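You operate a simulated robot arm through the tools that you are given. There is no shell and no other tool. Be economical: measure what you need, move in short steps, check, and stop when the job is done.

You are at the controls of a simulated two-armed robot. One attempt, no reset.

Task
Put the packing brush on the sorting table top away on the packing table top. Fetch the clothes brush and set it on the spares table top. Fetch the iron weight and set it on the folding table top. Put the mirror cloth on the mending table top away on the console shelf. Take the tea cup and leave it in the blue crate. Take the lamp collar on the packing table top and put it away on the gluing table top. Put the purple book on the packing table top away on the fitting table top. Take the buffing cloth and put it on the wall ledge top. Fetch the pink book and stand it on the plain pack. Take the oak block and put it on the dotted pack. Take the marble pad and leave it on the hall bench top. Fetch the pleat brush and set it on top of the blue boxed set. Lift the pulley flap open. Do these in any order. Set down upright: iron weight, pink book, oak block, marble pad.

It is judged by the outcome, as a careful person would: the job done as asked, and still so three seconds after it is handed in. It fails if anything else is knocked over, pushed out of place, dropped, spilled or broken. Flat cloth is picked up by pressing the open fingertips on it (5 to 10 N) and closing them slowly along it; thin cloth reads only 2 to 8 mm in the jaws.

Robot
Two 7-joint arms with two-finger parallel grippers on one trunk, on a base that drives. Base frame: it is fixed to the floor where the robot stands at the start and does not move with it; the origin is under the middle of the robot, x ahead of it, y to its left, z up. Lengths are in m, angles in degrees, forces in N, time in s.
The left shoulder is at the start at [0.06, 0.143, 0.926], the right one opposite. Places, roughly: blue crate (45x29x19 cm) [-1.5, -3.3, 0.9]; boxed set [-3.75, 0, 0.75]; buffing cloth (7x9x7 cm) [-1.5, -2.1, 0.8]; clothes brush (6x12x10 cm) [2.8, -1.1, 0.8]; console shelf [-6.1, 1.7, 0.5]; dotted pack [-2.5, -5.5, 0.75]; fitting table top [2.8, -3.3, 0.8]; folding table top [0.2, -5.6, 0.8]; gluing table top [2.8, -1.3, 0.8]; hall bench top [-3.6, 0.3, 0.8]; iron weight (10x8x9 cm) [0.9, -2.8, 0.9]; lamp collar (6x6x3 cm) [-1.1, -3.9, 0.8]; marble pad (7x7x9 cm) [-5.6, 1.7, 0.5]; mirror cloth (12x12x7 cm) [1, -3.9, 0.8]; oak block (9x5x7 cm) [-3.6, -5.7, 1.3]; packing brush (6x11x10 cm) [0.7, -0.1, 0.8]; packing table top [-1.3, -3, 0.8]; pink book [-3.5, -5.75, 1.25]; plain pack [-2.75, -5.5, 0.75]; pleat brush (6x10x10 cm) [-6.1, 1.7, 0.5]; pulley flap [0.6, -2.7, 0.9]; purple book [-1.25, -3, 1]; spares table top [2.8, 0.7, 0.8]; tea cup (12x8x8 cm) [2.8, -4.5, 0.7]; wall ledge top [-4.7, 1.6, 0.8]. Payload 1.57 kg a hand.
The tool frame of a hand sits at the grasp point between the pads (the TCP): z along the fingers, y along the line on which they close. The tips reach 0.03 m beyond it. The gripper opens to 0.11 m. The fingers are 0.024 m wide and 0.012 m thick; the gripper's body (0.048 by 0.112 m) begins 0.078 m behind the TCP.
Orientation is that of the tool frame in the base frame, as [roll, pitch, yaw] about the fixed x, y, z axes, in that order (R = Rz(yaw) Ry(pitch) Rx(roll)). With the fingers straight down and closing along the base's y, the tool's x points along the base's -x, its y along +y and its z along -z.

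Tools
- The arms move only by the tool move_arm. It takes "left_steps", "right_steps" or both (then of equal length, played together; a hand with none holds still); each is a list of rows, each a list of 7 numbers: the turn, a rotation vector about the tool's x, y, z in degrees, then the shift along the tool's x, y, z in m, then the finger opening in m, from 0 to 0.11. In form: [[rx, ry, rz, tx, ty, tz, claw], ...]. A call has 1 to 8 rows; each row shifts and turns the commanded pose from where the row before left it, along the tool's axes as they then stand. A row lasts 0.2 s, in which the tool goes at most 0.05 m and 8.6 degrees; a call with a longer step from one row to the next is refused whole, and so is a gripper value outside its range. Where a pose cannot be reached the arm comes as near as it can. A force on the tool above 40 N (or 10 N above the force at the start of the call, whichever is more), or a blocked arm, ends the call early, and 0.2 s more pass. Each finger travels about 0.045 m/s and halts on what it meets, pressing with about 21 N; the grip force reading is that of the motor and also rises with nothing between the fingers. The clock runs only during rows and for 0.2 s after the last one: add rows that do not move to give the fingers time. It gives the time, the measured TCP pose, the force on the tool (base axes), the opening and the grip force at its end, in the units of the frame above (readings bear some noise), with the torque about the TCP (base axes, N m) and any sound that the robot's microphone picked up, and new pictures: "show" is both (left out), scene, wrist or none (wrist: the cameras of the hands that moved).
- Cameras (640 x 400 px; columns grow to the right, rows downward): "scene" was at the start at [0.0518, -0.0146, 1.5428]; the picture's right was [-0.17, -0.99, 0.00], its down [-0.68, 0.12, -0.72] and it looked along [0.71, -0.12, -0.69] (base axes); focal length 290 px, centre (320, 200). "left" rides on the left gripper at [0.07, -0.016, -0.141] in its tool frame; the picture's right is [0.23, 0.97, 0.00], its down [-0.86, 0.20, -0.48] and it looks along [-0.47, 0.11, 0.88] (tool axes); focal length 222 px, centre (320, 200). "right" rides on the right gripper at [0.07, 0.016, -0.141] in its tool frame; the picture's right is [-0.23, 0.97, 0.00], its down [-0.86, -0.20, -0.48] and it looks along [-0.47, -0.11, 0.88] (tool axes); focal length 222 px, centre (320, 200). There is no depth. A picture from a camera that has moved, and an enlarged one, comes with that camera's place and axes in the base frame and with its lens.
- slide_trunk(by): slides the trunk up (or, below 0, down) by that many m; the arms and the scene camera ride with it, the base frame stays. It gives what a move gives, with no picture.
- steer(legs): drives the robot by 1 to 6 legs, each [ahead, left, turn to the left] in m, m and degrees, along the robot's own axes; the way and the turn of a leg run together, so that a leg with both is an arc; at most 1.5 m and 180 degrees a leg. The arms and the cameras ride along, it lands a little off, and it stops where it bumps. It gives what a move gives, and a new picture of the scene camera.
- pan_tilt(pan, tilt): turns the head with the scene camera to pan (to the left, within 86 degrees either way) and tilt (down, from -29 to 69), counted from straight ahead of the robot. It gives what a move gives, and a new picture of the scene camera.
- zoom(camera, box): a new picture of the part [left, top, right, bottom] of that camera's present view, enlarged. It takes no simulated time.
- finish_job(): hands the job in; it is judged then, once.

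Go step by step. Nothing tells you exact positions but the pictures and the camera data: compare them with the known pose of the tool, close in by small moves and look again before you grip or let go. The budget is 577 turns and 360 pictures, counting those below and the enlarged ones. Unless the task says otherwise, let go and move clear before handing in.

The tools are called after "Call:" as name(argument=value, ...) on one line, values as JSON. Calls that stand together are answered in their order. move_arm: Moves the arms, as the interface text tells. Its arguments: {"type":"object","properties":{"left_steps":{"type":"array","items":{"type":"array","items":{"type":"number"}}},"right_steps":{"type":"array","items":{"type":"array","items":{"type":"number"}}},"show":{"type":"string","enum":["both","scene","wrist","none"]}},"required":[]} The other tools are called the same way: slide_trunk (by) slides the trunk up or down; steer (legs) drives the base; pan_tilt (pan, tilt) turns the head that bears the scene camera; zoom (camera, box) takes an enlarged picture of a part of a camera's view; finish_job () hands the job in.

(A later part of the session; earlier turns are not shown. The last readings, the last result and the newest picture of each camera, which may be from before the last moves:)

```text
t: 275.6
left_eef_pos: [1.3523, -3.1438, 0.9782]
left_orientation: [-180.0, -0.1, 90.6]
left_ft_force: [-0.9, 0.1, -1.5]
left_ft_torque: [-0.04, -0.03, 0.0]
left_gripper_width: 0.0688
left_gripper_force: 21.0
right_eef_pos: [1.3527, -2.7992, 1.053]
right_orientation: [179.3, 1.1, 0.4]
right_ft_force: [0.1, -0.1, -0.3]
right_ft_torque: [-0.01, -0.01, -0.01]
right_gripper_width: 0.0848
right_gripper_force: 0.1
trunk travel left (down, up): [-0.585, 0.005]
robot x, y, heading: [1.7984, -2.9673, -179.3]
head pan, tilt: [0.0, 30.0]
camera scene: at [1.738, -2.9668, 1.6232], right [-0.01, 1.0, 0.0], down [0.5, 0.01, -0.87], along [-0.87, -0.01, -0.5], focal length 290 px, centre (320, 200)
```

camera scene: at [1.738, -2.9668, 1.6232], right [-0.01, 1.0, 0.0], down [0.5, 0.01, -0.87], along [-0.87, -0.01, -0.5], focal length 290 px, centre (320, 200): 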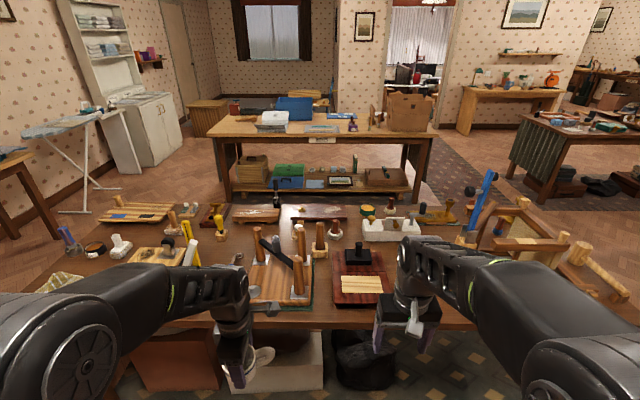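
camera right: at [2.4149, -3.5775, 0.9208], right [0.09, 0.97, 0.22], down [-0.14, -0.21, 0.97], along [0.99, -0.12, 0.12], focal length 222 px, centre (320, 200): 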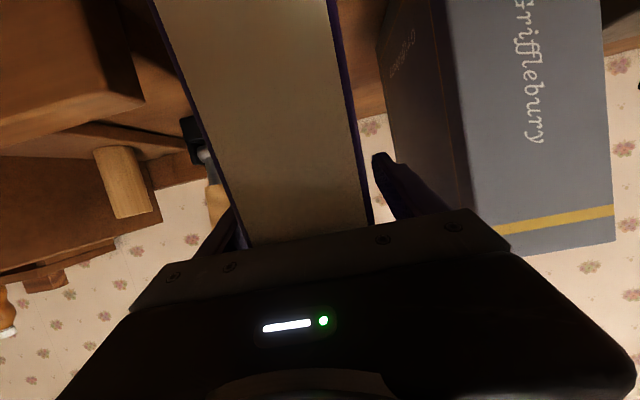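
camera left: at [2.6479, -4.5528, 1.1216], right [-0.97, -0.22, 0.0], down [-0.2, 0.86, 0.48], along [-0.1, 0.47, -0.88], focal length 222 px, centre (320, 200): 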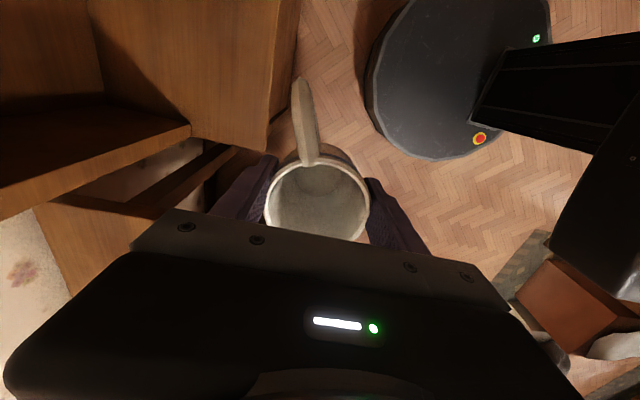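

Call:
zoom(camera="scene", box=[240, 200, 440, 325])

Call:
zoom(camera="scene", box=[20, 200, 220, 325])

```text
3.20 times, centred on (340, 262) of scene
camera zoom: at [1.738, -2.9668, 1.6232], right [-0.01, 1.0, 0.0], down [0.5, 0.01, -0.87], along [-0.87, -0.01, -0.5], focal length 928 px, centre (256, 0)
```

zoom: 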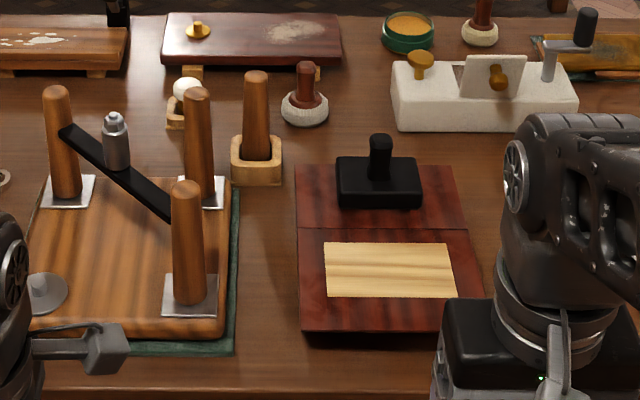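

```text
3.20 times, centred on (120, 262) of scene
camera zoom: at [1.738, -2.9668, 1.6232], right [-0.01, 1.0, 0.0], down [0.5, 0.01, -0.87], along [-0.87, -0.01, -0.5], focal length 928 px, centre (960, 0)
```

zoom: 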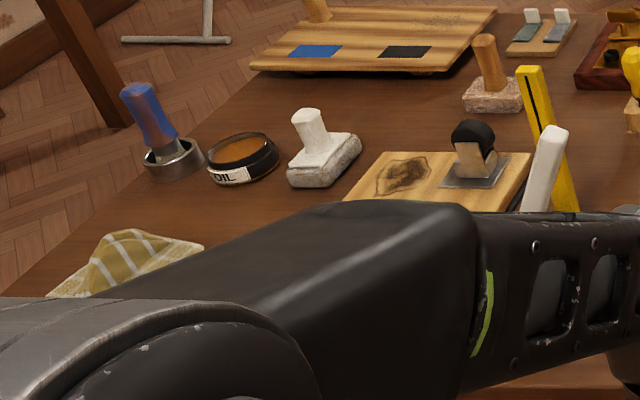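

The iron weight is the black block with a post at about (0.83, -2.824). I'll pull the cup back and up so it clears the upright posts, then drive closer.

Call:
move_arm(left_steps=[[0, 0, 0, 0, 0.035, -0.02, 0.05], [0, 0, 0, 0, 0.035, -0.02, 0.05], [0, 0, 0, 0, 0.035, -0.02, 0.05], [0, 0, 0, 0, 0.035, -0.02, 0.05], [0, 0, 0, 0, 0, 0, 0.05]], show="none")

```text
t: 276.8
left_eef_pos: [1.49, -3.1432, 1.0602]
left_orientation: [180.0, 0.1, 90.7]
left_ft_force: [0.2, -0.8, -2.5]
left_ft_torque: [-0.03, -0.03, 0.0]
left_gripper_width: 0.0687
left_gripper_force: 21.1
right_eef_pos: [1.3506, -2.7993, 1.0537]
right_orientation: [179.3, 1.1, 0.3]
right_ft_force: [0.6, 0.4, -0.1]
right_ft_torque: [0.01, 0.02, -0.03]
right_gripper_width: 0.0848
right_gripper_force: 0.1
trunk travel left (down, up): [-0.585, 0.005]
robot x, y, heading: [1.7962, -2.9682, -179.5]
head pan, tilt: [0.0, 30.0]
```

Call:
steer(legs=[[0.39, 0.01, -0.5]])

Call:
zoom(camera="right", box=[0, 0, 640, 400])

```text
t: 279.3
left_eef_pos: [1.0878, -3.1538, 1.0596]
left_orientation: [-180.0, 0.0, 90.3]
left_ft_force: [-0.2, 1.2, -1.2]
left_ft_torque: [-0.03, -0.04, 0.0]
left_gripper_width: 0.0688
left_gripper_force: 20.8
right_eef_pos: [0.9513, -2.8104, 1.0533]
right_orientation: [179.4, 0.9, 0.1]
right_ft_force: [0.2, 0.6, -0.2]
right_ft_torque: [-0.03, -0.01, 0.0]
right_gripper_width: 0.0847
right_gripper_force: 0.1
trunk travel left (down, up): [-0.585, 0.005]
robot x, y, heading: [1.397, -2.9818, -179.3]
head pan, tilt: [0.0, 30.0]
camera scene: at [1.3358, -2.9799, 1.6232], right [-0.01, 1.0, 0.0], down [0.5, 0.0, -0.87], along [-0.87, -0.01, -0.5], focal length 290 px, centre (320, 200)
```

scene: 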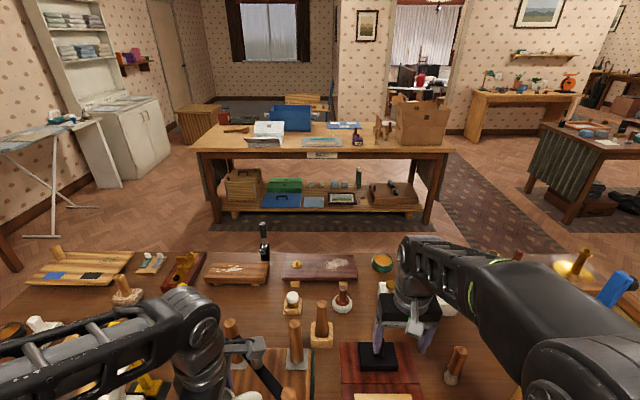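

```text
1.00 times, centred on (320, 200) of right
camera zoom: at [1.0235, -2.8263, 1.1938], right [-0.23, -0.97, 0.02], down [-0.85, 0.2, 0.49], along [-0.48, 0.1, -0.87], focal length 222 px, centre (320, 200)
```

zoom: 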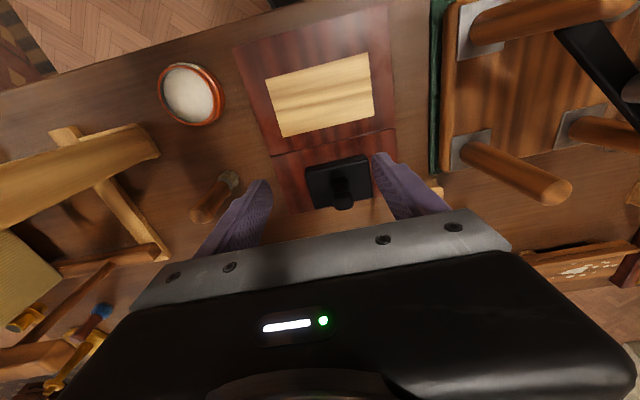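

Call:
move_arm(right_steps=[[0, 0, 0, -0.036, 0.005, 0, 0.06], [0, 0, 0, -0.035, 0.005, 0, 0.06], [0, 0, 0, -0.035, 0.006, 0, 0.06], [0, 0, 0, 0, 0, 0.04, 0.06], [0, 0, 0, 0, 0, 0.04, 0.06], [0, 0, 0, 0, 0, 0.02, 0.06], [0, 0, 0, 0, 0, 0, 0.06]], show="wrist")

```text
t: 280.9
left_eef_pos: [1.0872, -3.1544, 1.059]
left_orientation: [-179.9, 0.1, 90.3]
left_ft_force: [-0.3, 0.3, -2.4]
left_ft_torque: [0.02, -0.01, -0.01]
left_gripper_width: 0.0686
left_gripper_force: 20.7
right_eef_pos: [0.8456, -2.8297, 0.9548]
right_orientation: [179.4, 1.0, 0.1]
right_ft_force: [0.8, 0.0, 0.0]
right_ft_torque: [0.03, 0.02, -0.02]
right_gripper_width: 0.0598
right_gripper_force: 0.1
trunk travel left (down, up): [-0.585, 0.005]
robot x, y, heading: [1.3987, -2.9779, -179.8]
head pan, tilt: [0.0, 30.0]
camera right: at [0.918, -2.8448, 1.0956], right [-0.23, -0.97, 0.02], down [-0.85, 0.2, 0.49], along [-0.48, 0.1, -0.87], focal length 222 px, centre (320, 200)
```

right: 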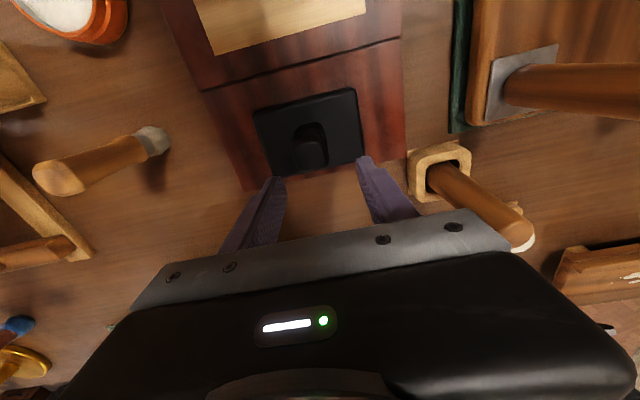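

Call:
move_arm(right_steps=[[0, 0, 0, 0.014, -0.006, 0, 0.06], [0, 0, 0, 0, 0, 0.025, 0.06], [0, 0, 0, 0, 0, 0.02, 0.06], [0, 0, 0, 0, 0, 0, 0.06]], show="wrist")

```text
t: 281.9
left_eef_pos: [1.0884, -3.1553, 1.0604]
left_orientation: [-179.9, 0.0, 90.3]
left_ft_force: [-0.3, 0.0, -1.9]
left_ft_torque: [-0.04, 0.01, -0.02]
left_gripper_width: 0.0688
left_gripper_force: 20.8
right_eef_pos: [0.8573, -2.8235, 0.9094]
right_orientation: [179.3, 0.9, 0.1]
right_ft_force: [0.1, 0.2, 1.7]
right_ft_torque: [0.01, -0.04, -0.04]
right_gripper_width: 0.0595
right_gripper_force: 0.1
trunk travel left (down, up): [-0.585, 0.005]
robot x, y, heading: [1.3986, -2.9797, -179.6]
head pan, tilt: [0.0, 30.0]
camera right: at [0.9292, -2.838, 1.0504], right [-0.23, -0.97, 0.02], down [-0.85, 0.2, 0.49], along [-0.48, 0.1, -0.87], focal length 222 px, centre (320, 200)
```

right: 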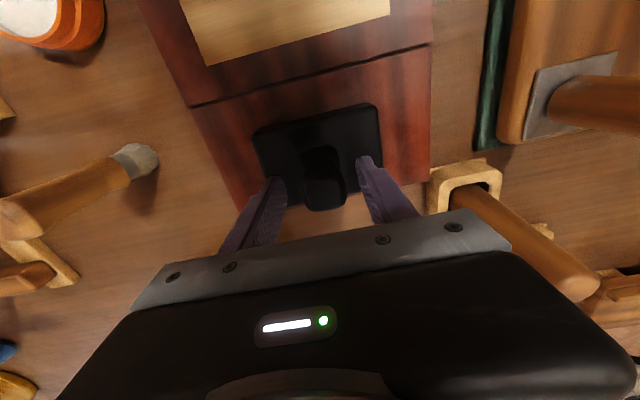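

Call:
move_arm(right_steps=[[0, 0, 0, 0, 0, 0, 0.04], [0, 0, 0, 0, 0, 0, 0.02], [0, 0, 0, 0, 0, 0, 0.0], [0, 0, 0, 0, 0, 0, 0.0], [0, 0, 0, 0, 0, 0, 0.0]], show="wrist")

```text
t: 283.1
left_eef_pos: [1.088, -3.1544, 1.0601]
left_orientation: [-179.9, 0.0, 90.4]
left_ft_force: [-0.1, 0.2, -2.0]
left_ft_torque: [0.0, 0.0, -0.01]
left_gripper_width: 0.0687
left_gripper_force: 20.7
right_eef_pos: [0.8568, -2.8234, 0.9099]
right_orientation: [179.4, 1.1, 0.2]
right_ft_force: [-0.7, -2.7, 5.1]
right_ft_torque: [0.46, -0.28, -0.01]
right_gripper_width: 0.0258
right_gripper_force: 21.3
trunk travel left (down, up): [-0.585, 0.005]
robot x, y, heading: [1.3974, -2.9838, -179.4]
head pan, tilt: [0.0, 30.0]
camera right: at [0.9292, -2.8386, 1.0509], right [-0.23, -0.97, 0.02], down [-0.85, 0.2, 0.49], along [-0.48, 0.1, -0.87], focal length 222 px, centre (320, 200)
```

right: 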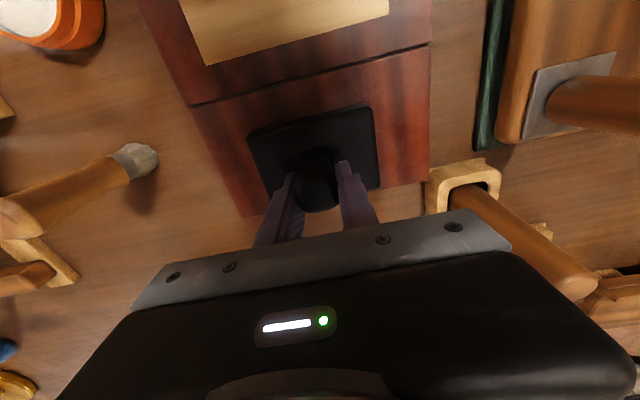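

Call:
move_arm(right_steps=[[0, 0, 0, 0, 0, -0.01, 0.0], [0, 0, 0, 0, 0, -0.02, 0.0], [0, 0, 0, 0, 0, -0.03, 0.0], [0, 0, 0, 0, 0, -0.04, 0.0], [0, 0, 0, 0, 0, -0.03, 0.0], [0, 0, 0, 0, 0, 0, 0.0]], show="wrist")

```text
t: 284.5
left_eef_pos: [1.0883, -3.1549, 1.0598]
left_orientation: [-180.0, 0.1, 90.4]
left_ft_force: [-0.1, 0.4, -1.7]
left_ft_torque: [-0.02, -0.02, 0.0]
left_gripper_width: 0.069
left_gripper_force: 21.2
right_eef_pos: [0.858, -2.8213, 1.0394]
right_orientation: [179.2, 0.9, 0.1]
right_ft_force: [-0.1, 0.8, -8.8]
right_ft_torque: [0.04, 0.09, 0.02]
right_gripper_width: 0.0259
right_gripper_force: 21.0
trunk travel left (down, up): [-0.585, 0.005]
robot x, y, heading: [1.3974, -2.9793, -179.4]
head pan, tilt: [0.0, 30.0]
camera right: at [0.9302, -2.8369, 1.1798], right [-0.23, -0.97, 0.02], down [-0.85, 0.2, 0.49], along [-0.48, 0.1, -0.87], focal length 222 px, centre (320, 200)
```

right: 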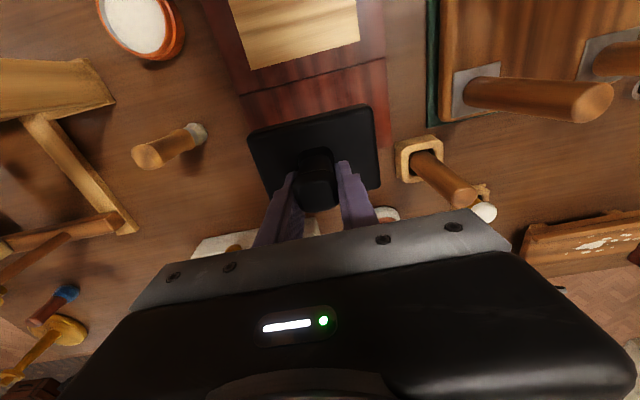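

Weight lifted, level, about 0.9 kg. Retract and drive around to the folding table.

Call:
move_arm(right_steps=[[0, 0, 0, 0.03, 0, -0.02, 0.0], [0, 0, 0, 0.04, 0, -0.01, 0.0], [0, 0, 0, 0.04, 0, 0, 0.0], [0, 0, 0, 0.04, 0, 0, 0.0]], show="none")

Call:
steer(legs=[[-0.4, 0, -0.6], [0, 0.9, 0], [0, 0.85, 0], [0, 0, 90]])

Call:
pan_tilt(pan=-50, tilt=25)

```text
t: 285.5
left_eef_pos: [1.0882, -3.1537, 1.0604]
left_orientation: [-179.8, 0.0, 90.3]
left_ft_force: [0.1, -0.7, -1.3]
left_ft_torque: [-0.03, 0.0, 0.02]
left_gripper_width: 0.0688
left_gripper_force: 21.0
right_eef_pos: [1.0129, -2.8215, 1.067]
right_orientation: [179.2, 1.1, 0.0]
right_ft_force: [0.6, 0.1, -8.3]
right_ft_torque: [0.01, 0.08, -0.01]
right_gripper_width: 0.026
right_gripper_force: 21.0
trunk travel left (down, up): [-0.585, 0.005]
robot x, y, heading: [1.3989, -2.9797, -179.2]
head pan, tilt: [0.0, 30.0]
```

```text
t: 300.2
left_eef_pos: [1.9671, -5.0187, 1.0592]
left_orientation: [-179.9, 0.1, 179.0]
left_ft_force: [0.2, 0.5, -1.7]
left_ft_torque: [0.0, -0.04, 0.0]
left_gripper_width: 0.0687
left_gripper_force: 21.2
right_eef_pos: [1.6323, -5.0867, 1.0667]
right_orientation: [179.3, 1.0, 88.9]
right_ft_force: [0.5, 0.1, -7.9]
right_ft_torque: [-0.08, 0.03, -0.02]
right_gripper_width: 0.0258
right_gripper_force: 21.0
trunk travel left (down, up): [-0.585, 0.005]
robot x, y, heading: [1.7986, -4.7029, -90.9]
head pan, tilt: [0.0, 30.0]
camera scene: at [1.7982, -4.7665, 1.6232], right [-1.0, 0.02, 0.0], down [0.01, 0.5, -0.87], along [-0.01, -0.87, -0.5], focal length 290 px, centre (320, 200)
```

scene: 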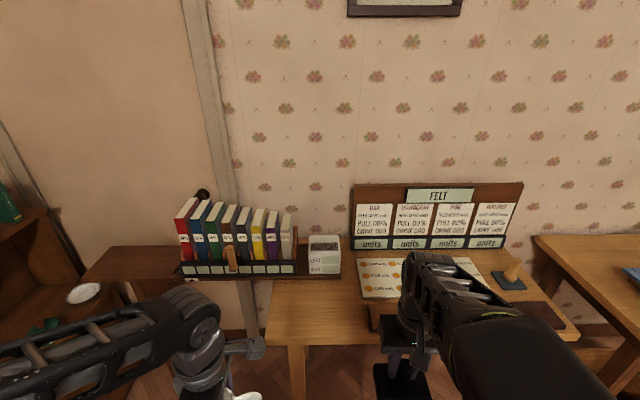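

```text
t: 301.3
left_eef_pos: [1.9657, -5.0178, 1.0589]
left_orientation: [-180.0, 0.0, 179.0]
left_ft_force: [0.5, -0.3, -1.2]
left_ft_torque: [0.0, -0.04, -0.01]
left_gripper_width: 0.0687
left_gripper_force: 20.8
right_eef_pos: [1.6323, -5.0868, 1.0673]
right_orientation: [179.3, 1.0, 88.7]
right_ft_force: [0.4, -0.1, -9.2]
right_ft_torque: [-0.05, -0.03, 0.01]
right_gripper_width: 0.0261
right_gripper_force: 20.9
trunk travel left (down, up): [-0.585, 0.005]
robot x, y, heading: [1.8024, -4.7041, -91.1]
head pan, tilt: [-50.0, 25.0]
camera scene: at [1.7281, -4.7342, 1.6312], right [-0.63, 0.78, 0.0], down [0.33, 0.27, -0.91], along [-0.7, -0.57, -0.42], focal length 290 px, centre (320, 200)
```

scene: 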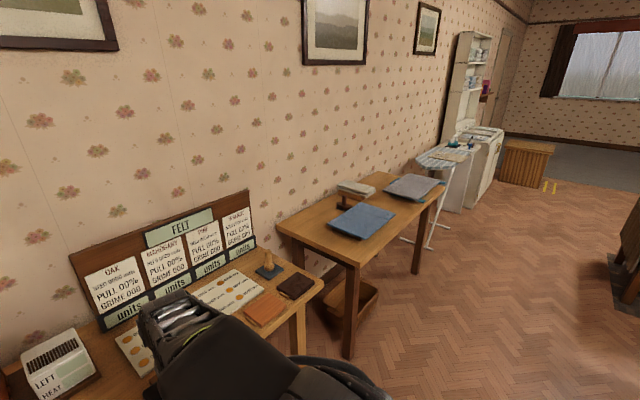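

The folding table has a free strip at its east end, at about (0.68, -5.5). Drive there.

Call:
steer(legs=[[0.2, 0, 1.0], [0, -0.95, 0]])

Call:
pan_tilt(pan=-15, tilt=40)

```text
t: 307.4
left_eef_pos: [1.0308, -5.2153, 1.059]
left_orientation: [-180.0, 0.1, 179.3]
left_ft_force: [0.5, -0.7, -1.2]
left_ft_torque: [-0.03, 0.0, 0.04]
left_gripper_width: 0.0687
left_gripper_force: 21.1
right_eef_pos: [0.6971, -5.2874, 1.0665]
right_orientation: [179.2, 1.0, 89.1]
right_ft_force: [-0.3, -0.8, -8.8]
right_ft_torque: [-0.09, 0.0, 0.0]
right_gripper_width: 0.026
right_gripper_force: 20.7
trunk travel left (down, up): [-0.585, 0.005]
robot x, y, heading: [0.8619, -4.9031, -90.5]
head pan, tilt: [-50.0, 25.0]
camera scene: at [0.7897, -4.9331, 1.6312], right [-0.63, 0.77, 0.0], down [0.33, 0.27, -0.91], along [-0.7, -0.57, -0.42], focal length 290 px, centre (320, 200)
```

scene: 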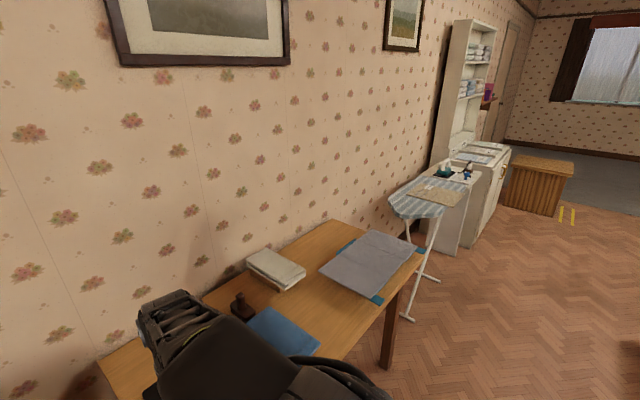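

```text
t: 308.5
left_eef_pos: [1.0306, -5.215, 1.0586]
left_orientation: [-180.0, 0.0, 179.3]
left_ft_force: [-0.5, -0.2, -1.4]
left_ft_torque: [0.01, 0.01, 0.04]
left_gripper_width: 0.0687
left_gripper_force: 21.5
right_eef_pos: [0.6974, -5.2856, 1.0659]
right_orientation: [179.3, 0.9, 89.1]
right_ft_force: [0.4, 0.8, -8.5]
right_ft_torque: [-0.11, 0.02, -0.01]
right_gripper_width: 0.0257
right_gripper_force: 21.1
trunk travel left (down, up): [-0.585, 0.005]
robot x, y, heading: [0.8635, -4.9038, -90.6]
head pan, tilt: [-15.0, 40.0]
camera scene: at [0.8385, -4.9565, 1.6079], right [-0.96, 0.27, 0.0], down [0.17, 0.62, -0.77], along [-0.21, -0.74, -0.64], focal length 290 px, centre (320, 200)
```

scene: 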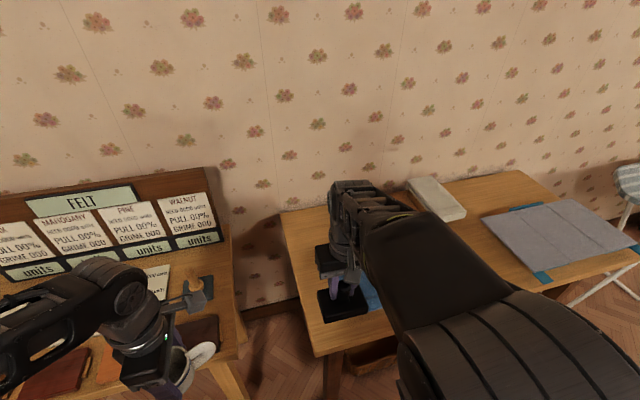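

Call:
zoom(camera="right", box=[0, 0, 640, 400])

```text
1.00 times, centred on (320, 200) of right
camera zoom: at [0.7123, -5.2148, 1.2075], right [0.97, -0.24, 0.02], down [-0.22, -0.84, 0.49], along [-0.1, -0.48, -0.87], focal length 222 px, centre (320, 200)
```

zoom: 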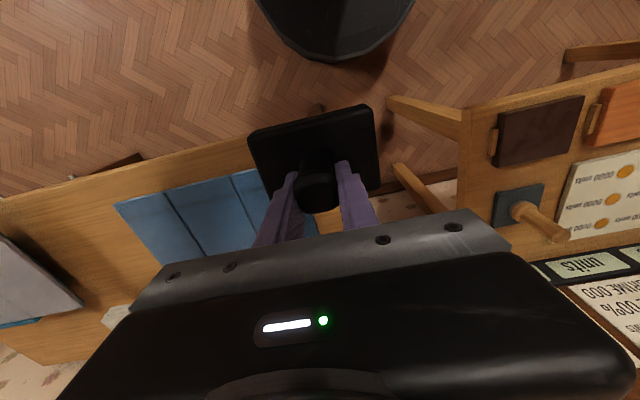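

Call:
zoom(camera="right", box=[90, 90, 490, 290])

```text
1.60 times, centred on (290, 190) of right
camera zoom: at [0.7123, -5.2148, 1.2075], right [0.97, -0.24, 0.02], down [-0.22, -0.84, 0.49], along [-0.1, -0.48, -0.87], focal length 355 px, centre (368, 216)
```

zoom: 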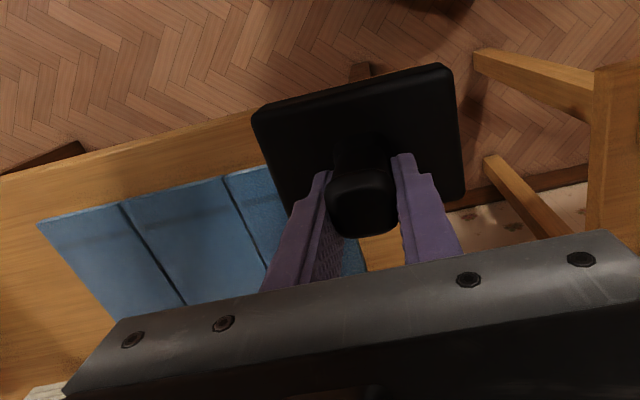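

The strip is too narrow; the gap between the blue and grey cloths (x≈0.25 to -0.02) is wider. Strafe right so the weight goes to about (0.115, -5.45).

Call:
steer(legs=[[0, -0.58, 0.6]])

Call:
zoom(camera="right", box=[0, 0, 640, 400])

```text
t: 311.8
left_eef_pos: [0.4542, -5.21, 1.0595]
left_orientation: [-180.0, 0.2, -179.6]
left_ft_force: [-0.4, 0.2, -1.8]
left_ft_torque: [0.0, -0.05, -0.03]
left_gripper_width: 0.0685
left_gripper_force: 21.5
right_eef_pos: [0.1207, -5.2873, 1.0667]
right_orientation: [179.2, 1.0, 90.1]
right_ft_force: [0.0, 0.2, -7.8]
right_ft_torque: [-0.07, 0.01, 0.0]
right_gripper_width: 0.0258
right_gripper_force: 21.3
trunk travel left (down, up): [-0.585, 0.005]
robot x, y, heading: [0.2799, -4.9025, -89.5]
head pan, tilt: [-15.0, 40.0]
camera scene: at [0.2565, -4.9557, 1.6078], right [-0.97, 0.25, 0.0], down [0.16, 0.62, -0.77], along [-0.19, -0.74, -0.64], focal length 290 px, centre (320, 200)
```

scene: 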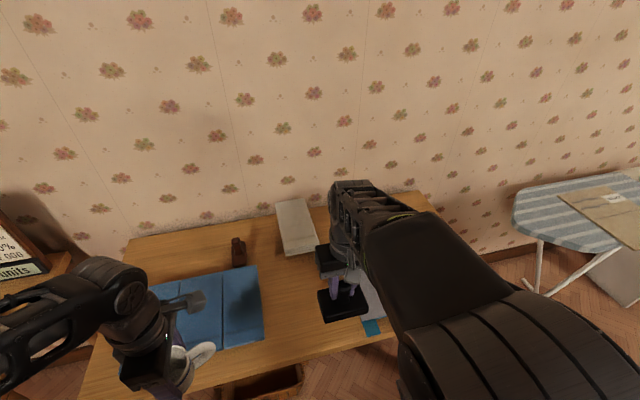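

```text
1.00 times, centred on (320, 200) of right
camera zoom: at [0.135, -5.2162, 1.2074], right [0.97, -0.23, 0.02], down [-0.2, -0.85, 0.49], along [-0.1, -0.48, -0.87], focal length 222 px, centre (320, 200)
```

zoom: 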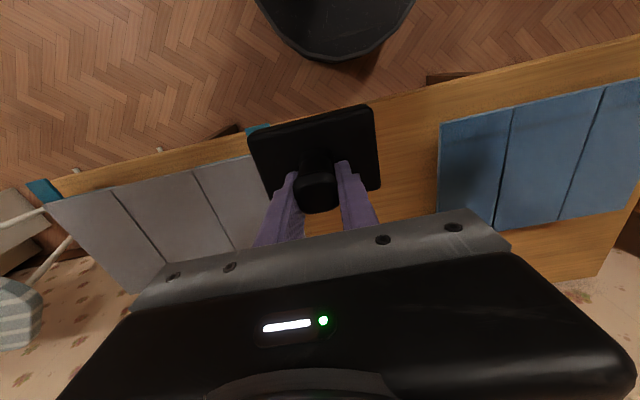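

Call:
move_arm(right_steps=[[0, 0, 0, -0.044, 0.016, 0, 0.0], [0, 0, 0, -0.043, 0.016, 0, 0.0], [0, 0, 0, -0.043, 0.016, 0, 0.0], [0, 0, 0, -0.043, 0.016, 0, 0.0], [0, 0, 0, 0, 0, 0.045, 0.0], [0, 0, 0, 0, 0, 0.045, 0.0], [0, 0, 0, 0, 0, 0, 0.0]], show="both")

```text
t: 313.4
left_eef_pos: [0.4536, -5.2112, 1.0592]
left_orientation: [-180.0, 0.0, -179.7]
left_ft_force: [0.1, 0.6, -1.3]
left_ft_torque: [0.0, -0.01, 0.0]
left_gripper_width: 0.0687
left_gripper_force: 20.8
right_eef_pos: [0.185, -5.4617, 0.9816]
right_orientation: [179.3, 1.0, 90.1]
right_ft_force: [-0.3, -1.0, -8.0]
right_ft_torque: [-0.08, 0.01, -0.02]
right_gripper_width: 0.0261
right_gripper_force: 20.9
trunk travel left (down, up): [-0.585, 0.005]
robot x, y, heading: [0.2785, -4.9036, -89.5]
head pan, tilt: [-15.0, 40.0]
camera scene: at [0.2573, -4.9552, 1.6079], right [-0.97, 0.25, 0.0], down [0.16, 0.62, -0.77], along [-0.19, -0.74, -0.64], focal length 290 px, centre (320, 200)
camera right: at [0.1999, -5.3898, 1.122], right [0.97, -0.22, 0.02], down [-0.2, -0.85, 0.49], along [-0.1, -0.48, -0.87], focal length 222 px, centre (320, 200)
```

scene: 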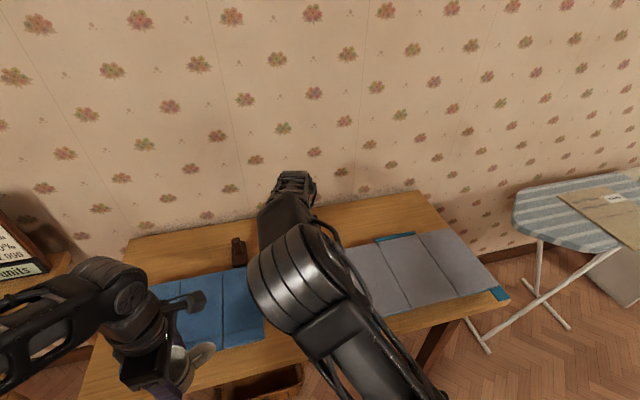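
right: 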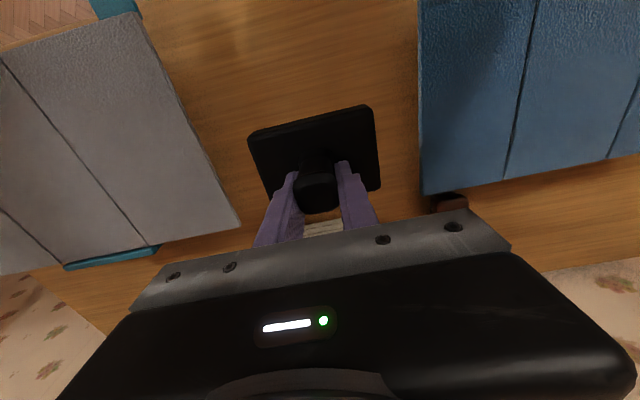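

Call:
move_arm(right_steps=[[0, 0, 0, 0, 0, 0.04, 0.0], [0, 0, 0, 0, 0, 0.03, 0.0], [0, 0, 0, 0, 0, 0.012, 0.0], [0, 0, 0, 0, 0, 0.008, 0.0], [0, 0, 0, 0, 0, 0.006, 0.0], [0, 0, 0, 0, 0, 0.004, 0.0], [0, 0, 0, 0, 0, 0, 0.0]], show="wrist")

```text
t: 315.0
left_eef_pos: [0.4534, -5.2103, 1.06]
left_orientation: [180.0, 0.1, -179.6]
left_ft_force: [-0.4, 0.7, -1.9]
left_ft_torque: [0.03, -0.06, 0.0]
left_gripper_width: 0.0688
left_gripper_force: 20.9
right_eef_pos: [0.1883, -5.463, 0.8822]
right_orientation: [179.4, 1.0, 90.1]
right_ft_force: [0.7, 0.4, -8.3]
right_ft_torque: [-0.04, -0.02, -0.01]
right_gripper_width: 0.0258
right_gripper_force: 20.8
trunk travel left (down, up): [-0.585, 0.005]
robot x, y, heading: [0.2825, -4.9004, -89.5]
head pan, tilt: [-15.0, 40.0]
camera right: at [0.2024, -5.3924, 1.022], right [0.97, -0.23, 0.02], down [-0.2, -0.85, 0.49], along [-0.1, -0.48, -0.87], focal length 222 px, centre (320, 200)
```

right: 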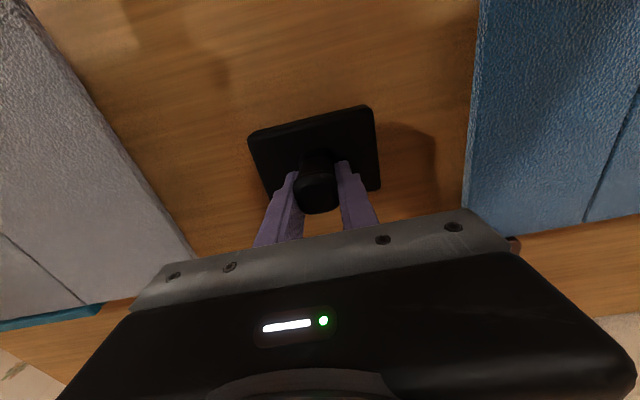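

Call:
move_arm(right_steps=[[0, 0, 0, 0, 0, 0.005, 0.0], [0, 0, 0, 0, 0, 0.004, 0.0], [0, 0, 0, 0, 0, 0.003, 0.0], [0, 0, 0, 0, 0, 0.003, 0.0], [0, 0, 0, 0, 0, 0.002, 0.0], [0, 0, 0, 0, 0, 0, 0.0]], show="none")

```text
t: 316.4
left_eef_pos: [0.455, -5.2114, 1.059]
left_orientation: [-180.0, -0.1, -179.5]
left_ft_force: [-0.3, 0.1, -2.2]
left_ft_torque: [0.02, -0.01, 0.0]
left_gripper_width: 0.0686
left_gripper_force: 21.0
right_eef_pos: [0.1885, -5.4636, 0.8639]
right_orientation: [179.3, 1.0, 90.1]
right_ft_force: [0.0, 0.6, -7.7]
right_ft_torque: [-0.07, 0.0, 0.01]
right_gripper_width: 0.0256
right_gripper_force: 20.8
trunk travel left (down, up): [-0.585, 0.005]
robot x, y, heading: [0.2772, -4.8982, -89.6]
head pan, tilt: [-15.0, 40.0]
```

Call:
move_arm(right_steps=[[0, 0, 0, 0, 0, 0.003, 0.0], [0, 0, 0, 0, 0, 0.003, 0.0], [0, 0, 0, 0, 0, 0.003, 0.0], [0, 0, 0, 0, 0, 0.003, 0.0], [0, 0, 0, 0, 0, 0.003, 0.0], [0, 0, 0, 0, 0, 0.003, 0.0], [0, 0, 0, 0, 0, 0, 0.0]], show="wrist")

```text
t: 317.3
left_eef_pos: [0.4545, -5.2088, 1.0603]
left_orientation: [-179.9, 0.0, -179.8]
left_ft_force: [-0.9, 0.0, -1.2]
left_ft_torque: [-0.02, -0.02, 0.01]
left_gripper_width: 0.0687
left_gripper_force: 20.4
right_eef_pos: [0.1891, -5.4638, 0.8612]
right_orientation: [179.4, 1.4, 90.1]
right_ft_force: [1.0, 8.6, 25.6]
right_ft_torque: [1.12, 1.5, -0.43]
right_gripper_width: 0.0259
right_gripper_force: 20.8
trunk travel left (down, up): [-0.585, 0.005]
robot x, y, heading: [0.2822, -4.9034, -89.7]
head pan, tilt: [-15.0, 40.0]
stopped in row 4 (right hand): the force on the tool passed its limit (the readings are from after the stop); the commanded pose is now the measured one
camera right: at [0.2032, -5.3918, 1.0007], right [0.97, -0.22, 0.02], down [-0.2, -0.84, 0.5], along [-0.1, -0.49, -0.87], focal length 222 px, centre (320, 200)
```

right: 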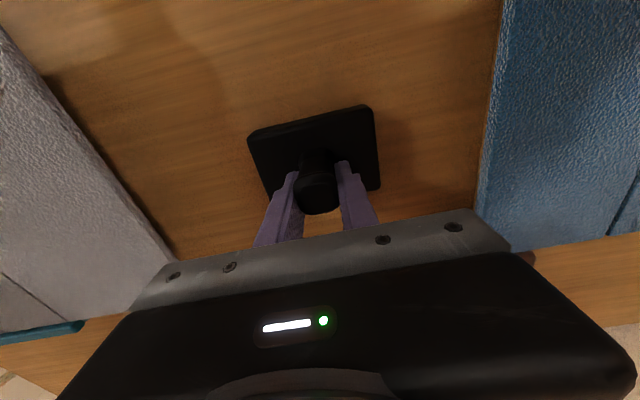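

Call:
move_arm(right_steps=[[0, 0, 0, 0, 0, -0.001, 0.0], [0, 0, 0, 0, 0, 0, 0.03], [0, 0, 0, 0, 0, 0, 0.045], [0, 0, 0, 0, 0, 0, 0.06], [0, 0, 0, 0, 0, 0, 0.06], [0, 0, 0, 0, 0, -0.03, 0.06], [0, 0, 0, 0, 0, -0.04, 0.06], [0, 0, 0, 0, 0, -0.05, 0.06]], show="wrist")

```text
t: 319.1
left_eef_pos: [0.4534, -5.2103, 1.0609]
left_orientation: [-179.9, 0.1, -179.7]
left_ft_force: [-0.6, 0.0, -1.4]
left_ft_torque: [0.03, 0.0, -0.01]
left_gripper_width: 0.0689
left_gripper_force: 21.1
right_eef_pos: [0.1875, -5.4587, 0.9783]
right_orientation: [179.3, 1.3, 90.1]
right_ft_force: [0.1, -1.1, -0.3]
right_ft_torque: [0.0, -0.02, 0.02]
right_gripper_width: 0.0598
right_gripper_force: 0.0
trunk travel left (down, up): [-0.585, 0.005]
robot x, y, heading: [0.2757, -4.9019, -89.6]
head pan, tilt: [-15.0, 40.0]
camera right: at [0.2025, -5.3878, 1.1193], right [0.97, -0.23, 0.02], down [-0.2, -0.84, 0.5], along [-0.1, -0.49, -0.87], focal length 222 px, centre (320, 200)
```

right: 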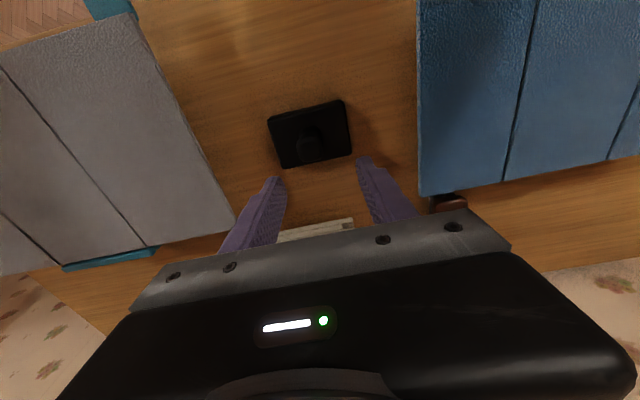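

Iron weight stands on the folding table. Retract, then turn north towards the mirror cloth at the bench's south end.

Call:
move_arm(right_steps=[[0, 0, 0, 0.03, 0, -0.03, 0.08], [0, 0, 0, 0.035, 0, -0.03, 0.1], [0, 0, 0, 0.045, 0, 0, 0.11], [0, 0, 0, 0.045, 0, 0, 0.11], [0, 0, 0, 0.03, 0, 0, 0.11]], show="none")

Call:
steer(legs=[[0, 0.4, -0.4], [0, 0, 90], [0, 0, 90]])

Call:
pan_tilt(pan=0, tilt=40)

```text
t: 320.3
left_eef_pos: [0.4532, -5.2107, 1.0601]
left_orientation: [-179.8, 0.0, -179.7]
left_ft_force: [0.7, 0.4, -2.6]
left_ft_torque: [0.01, -0.02, 0.02]
left_gripper_width: 0.0685
left_gripper_force: 21.0
right_eef_pos: [0.1879, -5.277, 1.0352]
right_orientation: [179.2, 1.4, 90.2]
right_ft_force: [0.3, 0.0, 0.0]
right_ft_torque: [-0.01, 0.02, 0.04]
right_gripper_width: 0.1102
right_gripper_force: 0.0
trunk travel left (down, up): [-0.585, 0.005]
robot x, y, heading: [0.2771, -4.8999, -89.5]
head pan, tilt: [-15.0, 40.0]
```

```text
t: 330.5
left_eef_pos: [0.4847, -4.5979, 1.0593]
left_orientation: [-179.9, 0.1, 2.0]
left_ft_force: [0.0, -0.6, -1.5]
left_ft_torque: [0.0, 0.01, 0.0]
left_gripper_width: 0.0687
left_gripper_force: 21.0
right_eef_pos: [0.7499, -4.5243, 1.0354]
right_orientation: [179.3, 1.3, -88.2]
right_ft_force: [-0.9, 0.0, -0.1]
right_ft_torque: [0.0, 0.0, 0.01]
right_gripper_width: 0.1099
right_gripper_force: 0.0
trunk travel left (down, up): [-0.585, 0.005]
robot x, y, heading: [0.6696, -4.9043, 92.1]
head pan, tilt: [-15.0, 40.0]
camera scene: at [0.6897, -4.8496, 1.6079], right [0.97, -0.22, 0.0], down [-0.14, -0.63, -0.77], along [0.17, 0.75, -0.64], focal length 290 px, centre (320, 200)
```

scene: 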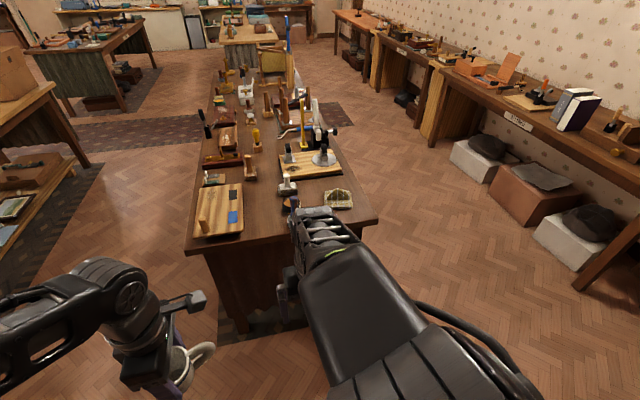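

```text
t: 331.3
left_eef_pos: [0.4856, -4.5992, 1.0593]
left_orientation: [-179.9, -0.1, 2.0]
left_ft_force: [0.0, 0.0, -0.7]
left_ft_torque: [0.02, 0.04, 0.0]
left_gripper_width: 0.0687
left_gripper_force: 20.3
right_eef_pos: [0.7498, -4.5243, 1.0355]
right_orientation: [179.2, 1.2, -88.3]
right_ft_force: [0.2, -0.7, 0.5]
right_ft_torque: [-0.05, -0.02, 0.03]
right_gripper_width: 0.1098
right_gripper_force: 0.1
trunk travel left (down, up): [-0.585, 0.005]
robot x, y, heading: [0.6672, -4.9007, 92.0]
head pan, tilt: [0.0, 40.0]
camera scene: at [0.6678, -4.8474, 1.6079], right [1.0, 0.03, 0.0], down [0.02, -0.64, -0.77], along [-0.03, 0.77, -0.64], focal length 290 px, centre (320, 200)
```

scene: 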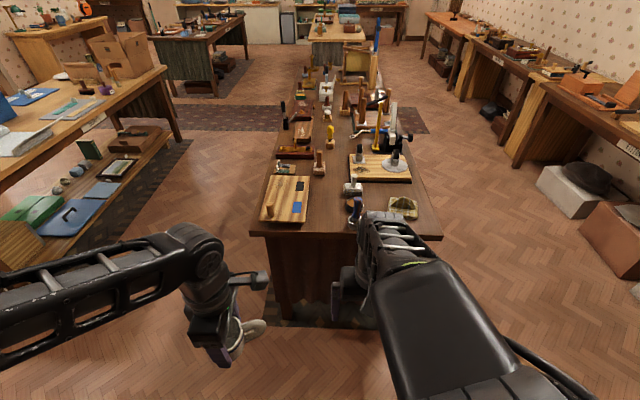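

The cloth is at about (0.97, -3.94). Drive up to the bench end.

Call:
steer(legs=[[0, 0, -2.0], [0.37, -0.13, 0]])

Call:
zoom(camera="scene", box=[280, 180, 520, 330])

```text
t: 334.1
left_eef_pos: [0.6217, -4.2211, 1.0596]
left_orientation: [-179.9, -0.1, 0.4]
left_ft_force: [0.5, 0.4, -1.9]
left_ft_torque: [-0.01, 0.03, -0.02]
left_gripper_width: 0.0687
left_gripper_force: 21.0
right_eef_pos: [0.8888, -4.1539, 1.0343]
right_orientation: [179.2, 1.3, -89.8]
right_ft_force: [0.3, 0.5, -0.5]
right_ft_torque: [0.0, 0.02, 0.0]
right_gripper_width: 0.1102
right_gripper_force: 0.0
trunk travel left (down, up): [-0.585, 0.005]
robot x, y, heading: [0.7967, -4.5311, 90.2]
head pan, tilt: [0.0, 40.0]
camera scene: at [0.7982, -4.4742, 1.6079], right [1.0, 0.01, 0.0], down [0.01, -0.64, -0.77], along [-0.01, 0.77, -0.64], focal length 290 px, centre (320, 200)
```

scene: 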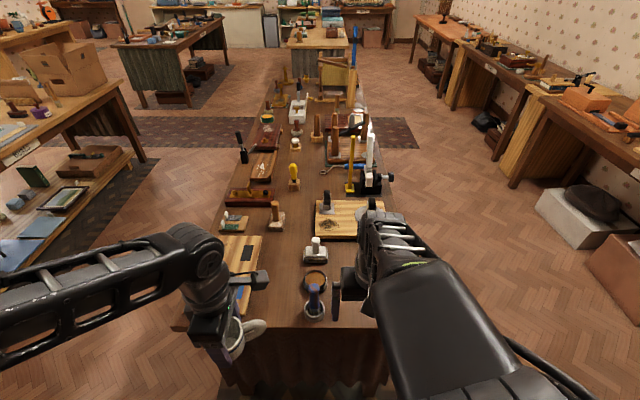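

```text
2.67 times, centred on (400, 255) of scene
camera zoom: at [0.7982, -4.4742, 1.6079], right [1.0, 0.01, 0.0], down [0.01, -0.64, -0.77], along [-0.01, 0.77, -0.64], focal length 774 px, centre (107, 53)
```

zoom: 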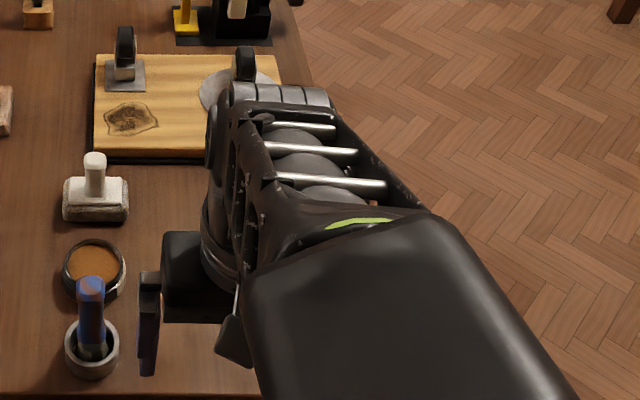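

Call:
zoom(camera="right", box=[0, 0, 640, 400])

```text
1.00 times, centred on (320, 200) of right
camera zoom: at [0.875, -4.2279, 1.175], right [-0.97, 0.22, 0.02], down [0.2, 0.84, 0.5], along [0.1, 0.49, -0.87], focal length 222 px, centre (320, 200)
```

zoom: 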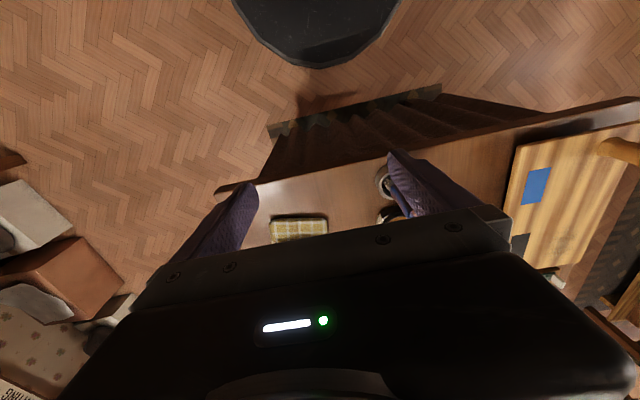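

Call:
move_arm(right_steps=[[0, 0, 0, -0.04, -0.02, 0, 0.11], [0, 0, 0, -0.04, -0.02, 0, 0.11], [0, 0, 0, -0.03, -0.02, 0, 0.11], [0, 0, 0, 0, -0.015, 0, 0.11], [0, 0, 0, 0, 0, 0, 0.11]], show="wrist")

Call:
zoom(camera="right", box=[220, 100, 420, 225])

```text
t: 335.3
left_eef_pos: [0.6222, -4.221, 1.0605]
left_orientation: [-180.0, 0.0, 0.4]
left_ft_force: [-0.2, -0.2, -2.0]
left_ft_torque: [-0.03, 0.0, 0.01]
left_gripper_width: 0.0689
left_gripper_force: 20.8
right_eef_pos: [0.9631, -4.0436, 1.0379]
right_orientation: [179.2, 1.4, -89.7]
right_ft_force: [0.5, 0.2, 0.5]
right_ft_torque: [-0.02, 0.01, 0.02]
right_gripper_width: 0.1096
right_gripper_force: 0.1
trunk travel left (down, up): [-0.585, 0.005]
robot x, y, heading: [0.7987, -4.5304, 90.6]
head pan, tilt: [0.0, 40.0]
camera right: at [0.9493, -4.1177, 1.1779], right [-0.97, 0.22, 0.02], down [0.2, 0.84, 0.5], along [0.09, 0.49, -0.87], focal length 222 px, centre (320, 200)
```

right: 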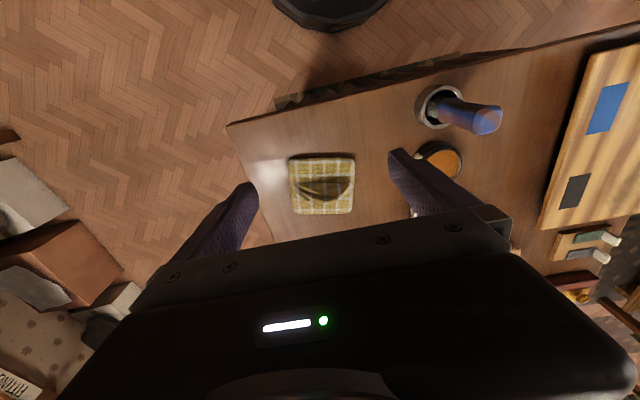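

```text
3.20 times, centred on (320, 162) of right
camera zoom: at [0.9493, -4.1177, 1.1779], right [-0.97, 0.22, 0.02], down [0.2, 0.84, 0.5], along [0.09, 0.49, -0.87], focal length 711 px, centre (320, 320)
```

zoom: 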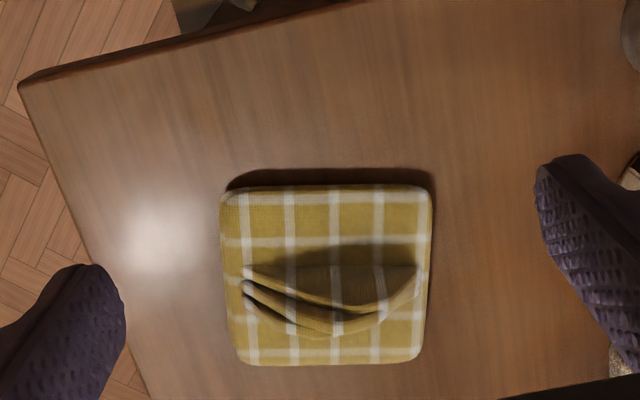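

The cloth has a standing ridge running roughly along x. I'll rotate the hand about 77° so the jaws close across it.

Call:
move_arm(right_steps=[[0, 0, -8.5, 0, 0, 0, 0.11], [0, 0, -8.5, 0, 0, 0, 0.11], [0, 0, -8.5, 0, 0, 0, 0.11], [0, 0, -8.5, 0, 0, 0, 0.11], [0, 0, -8.5, 0, 0, 0, 0.11], [0, 0, -8.5, 0, 0, 0, 0.11], [0, 0, -8.5, 0, 0, 0, 0.09], [0, 0, -8.5, 0, 0, 0, 0.08]], show="none")

Call:
move_arm(right_steps=[[0, 0, -8.5, 0, 0, 0, 0.07], [0, 0, 0, 0, 0, 0, 0.07]], show="wrist")

```text
t: 337.1
left_eef_pos: [0.6231, -4.222, 1.0604]
left_orientation: [-179.9, 0.0, 0.4]
left_ft_force: [-0.6, 0.7, -2.6]
left_ft_torque: [-0.04, 0.01, 0.0]
left_gripper_width: 0.0688
left_gripper_force: 21.0
right_eef_pos: [0.9628, -4.0438, 1.0374]
right_orientation: [-179.0, 1.1, -21.6]
right_ft_force: [-0.8, 0.3, 0.7]
right_ft_torque: [0.01, -0.01, 0.03]
right_gripper_width: 0.0798
right_gripper_force: 0.0
trunk travel left (down, up): [-0.585, 0.005]
robot x, y, heading: [0.7977, -4.529, 90.9]
head pan, tilt: [0.0, 40.0]
```

```text
t: 337.7
left_eef_pos: [0.6222, -4.222, 1.0602]
left_orientation: [-180.0, 0.0, 0.4]
left_ft_force: [0.0, 0.4, -2.6]
left_ft_torque: [-0.02, 0.01, 0.02]
left_gripper_width: 0.0686
left_gripper_force: 20.9
right_eef_pos: [0.9634, -4.044, 1.0372]
right_orientation: [-178.9, 1.1, -13.2]
right_ft_force: [-0.7, -0.1, -1.1]
right_ft_torque: [0.01, -0.01, -0.04]
right_gripper_width: 0.0699
right_gripper_force: 0.1
trunk travel left (down, up): [-0.585, 0.005]
robot x, y, heading: [0.7957, -4.5306, 90.3]
head pan, tilt: [0.0, 40.0]
camera right: at [1.0291, -4.0802, 1.1766], right [-0.44, -0.9, -0.02], down [-0.78, 0.38, 0.5], along [-0.44, 0.23, -0.87], focal length 222 px, centre (320, 200)
```

right: 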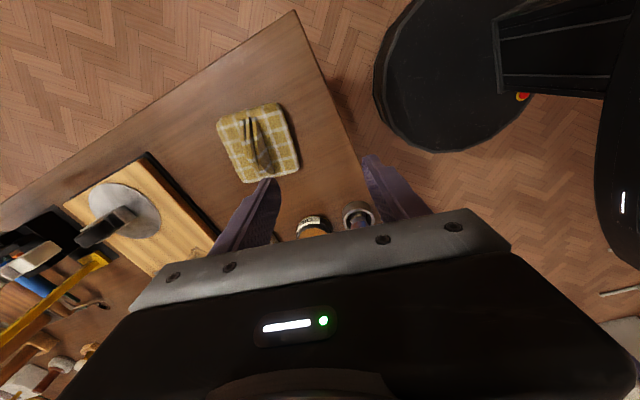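

Call:
move_arm(right_steps=[[0, 0, 0, -0.002, -0.045, 0, 0.07], [0, 0, 0, -0.002, -0.0485, 0, 0.07], [0, 0, 0, 0, 0, 0.045, 0.07], [0, 0, 0, 0, 0, 0.045, 0.07], [0, 0, 0, 0, 0, 0.03, 0.07], [0, 0, 0, 0, 0, 0, 0.07]], show="wrist")

```text
t: 339.1
left_eef_pos: [0.6226, -4.2206, 1.0598]
left_orientation: [-179.9, 0.0, 0.4]
left_ft_force: [0.3, 0.2, -1.5]
left_ft_torque: [-0.02, 0.02, -0.01]
left_gripper_width: 0.0686
left_gripper_force: 20.8
right_eef_pos: [0.9726, -3.9566, 0.9388]
right_orientation: [-178.7, 1.0, -13.3]
right_ft_force: [0.0, 0.4, 0.1]
right_ft_torque: [0.0, -0.02, 0.03]
right_gripper_width: 0.0699
right_gripper_force: 0.0
right hand out of reach, approached as far as the arm can: row 4, 5
trunk travel left (down, up): [-0.585, 0.005]
robot x, y, heading: [0.7989, -4.5265, 90.6]
head pan, tilt: [0.0, 40.0]
camera right: at [1.04, -3.9931, 1.0797], right [-0.44, -0.9, -0.02], down [-0.78, 0.38, 0.5], along [-0.44, 0.24, -0.87], focal length 222 px, centre (320, 200)
```

right: 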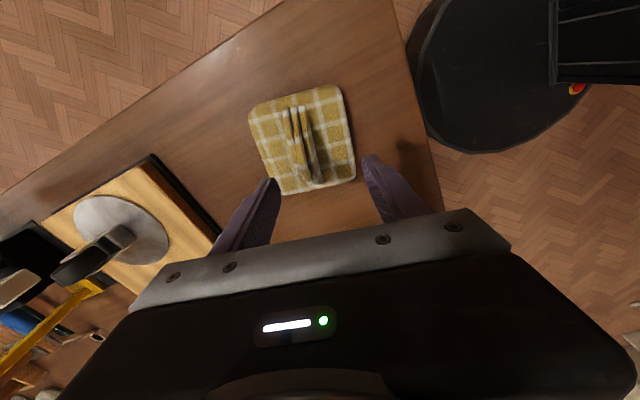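

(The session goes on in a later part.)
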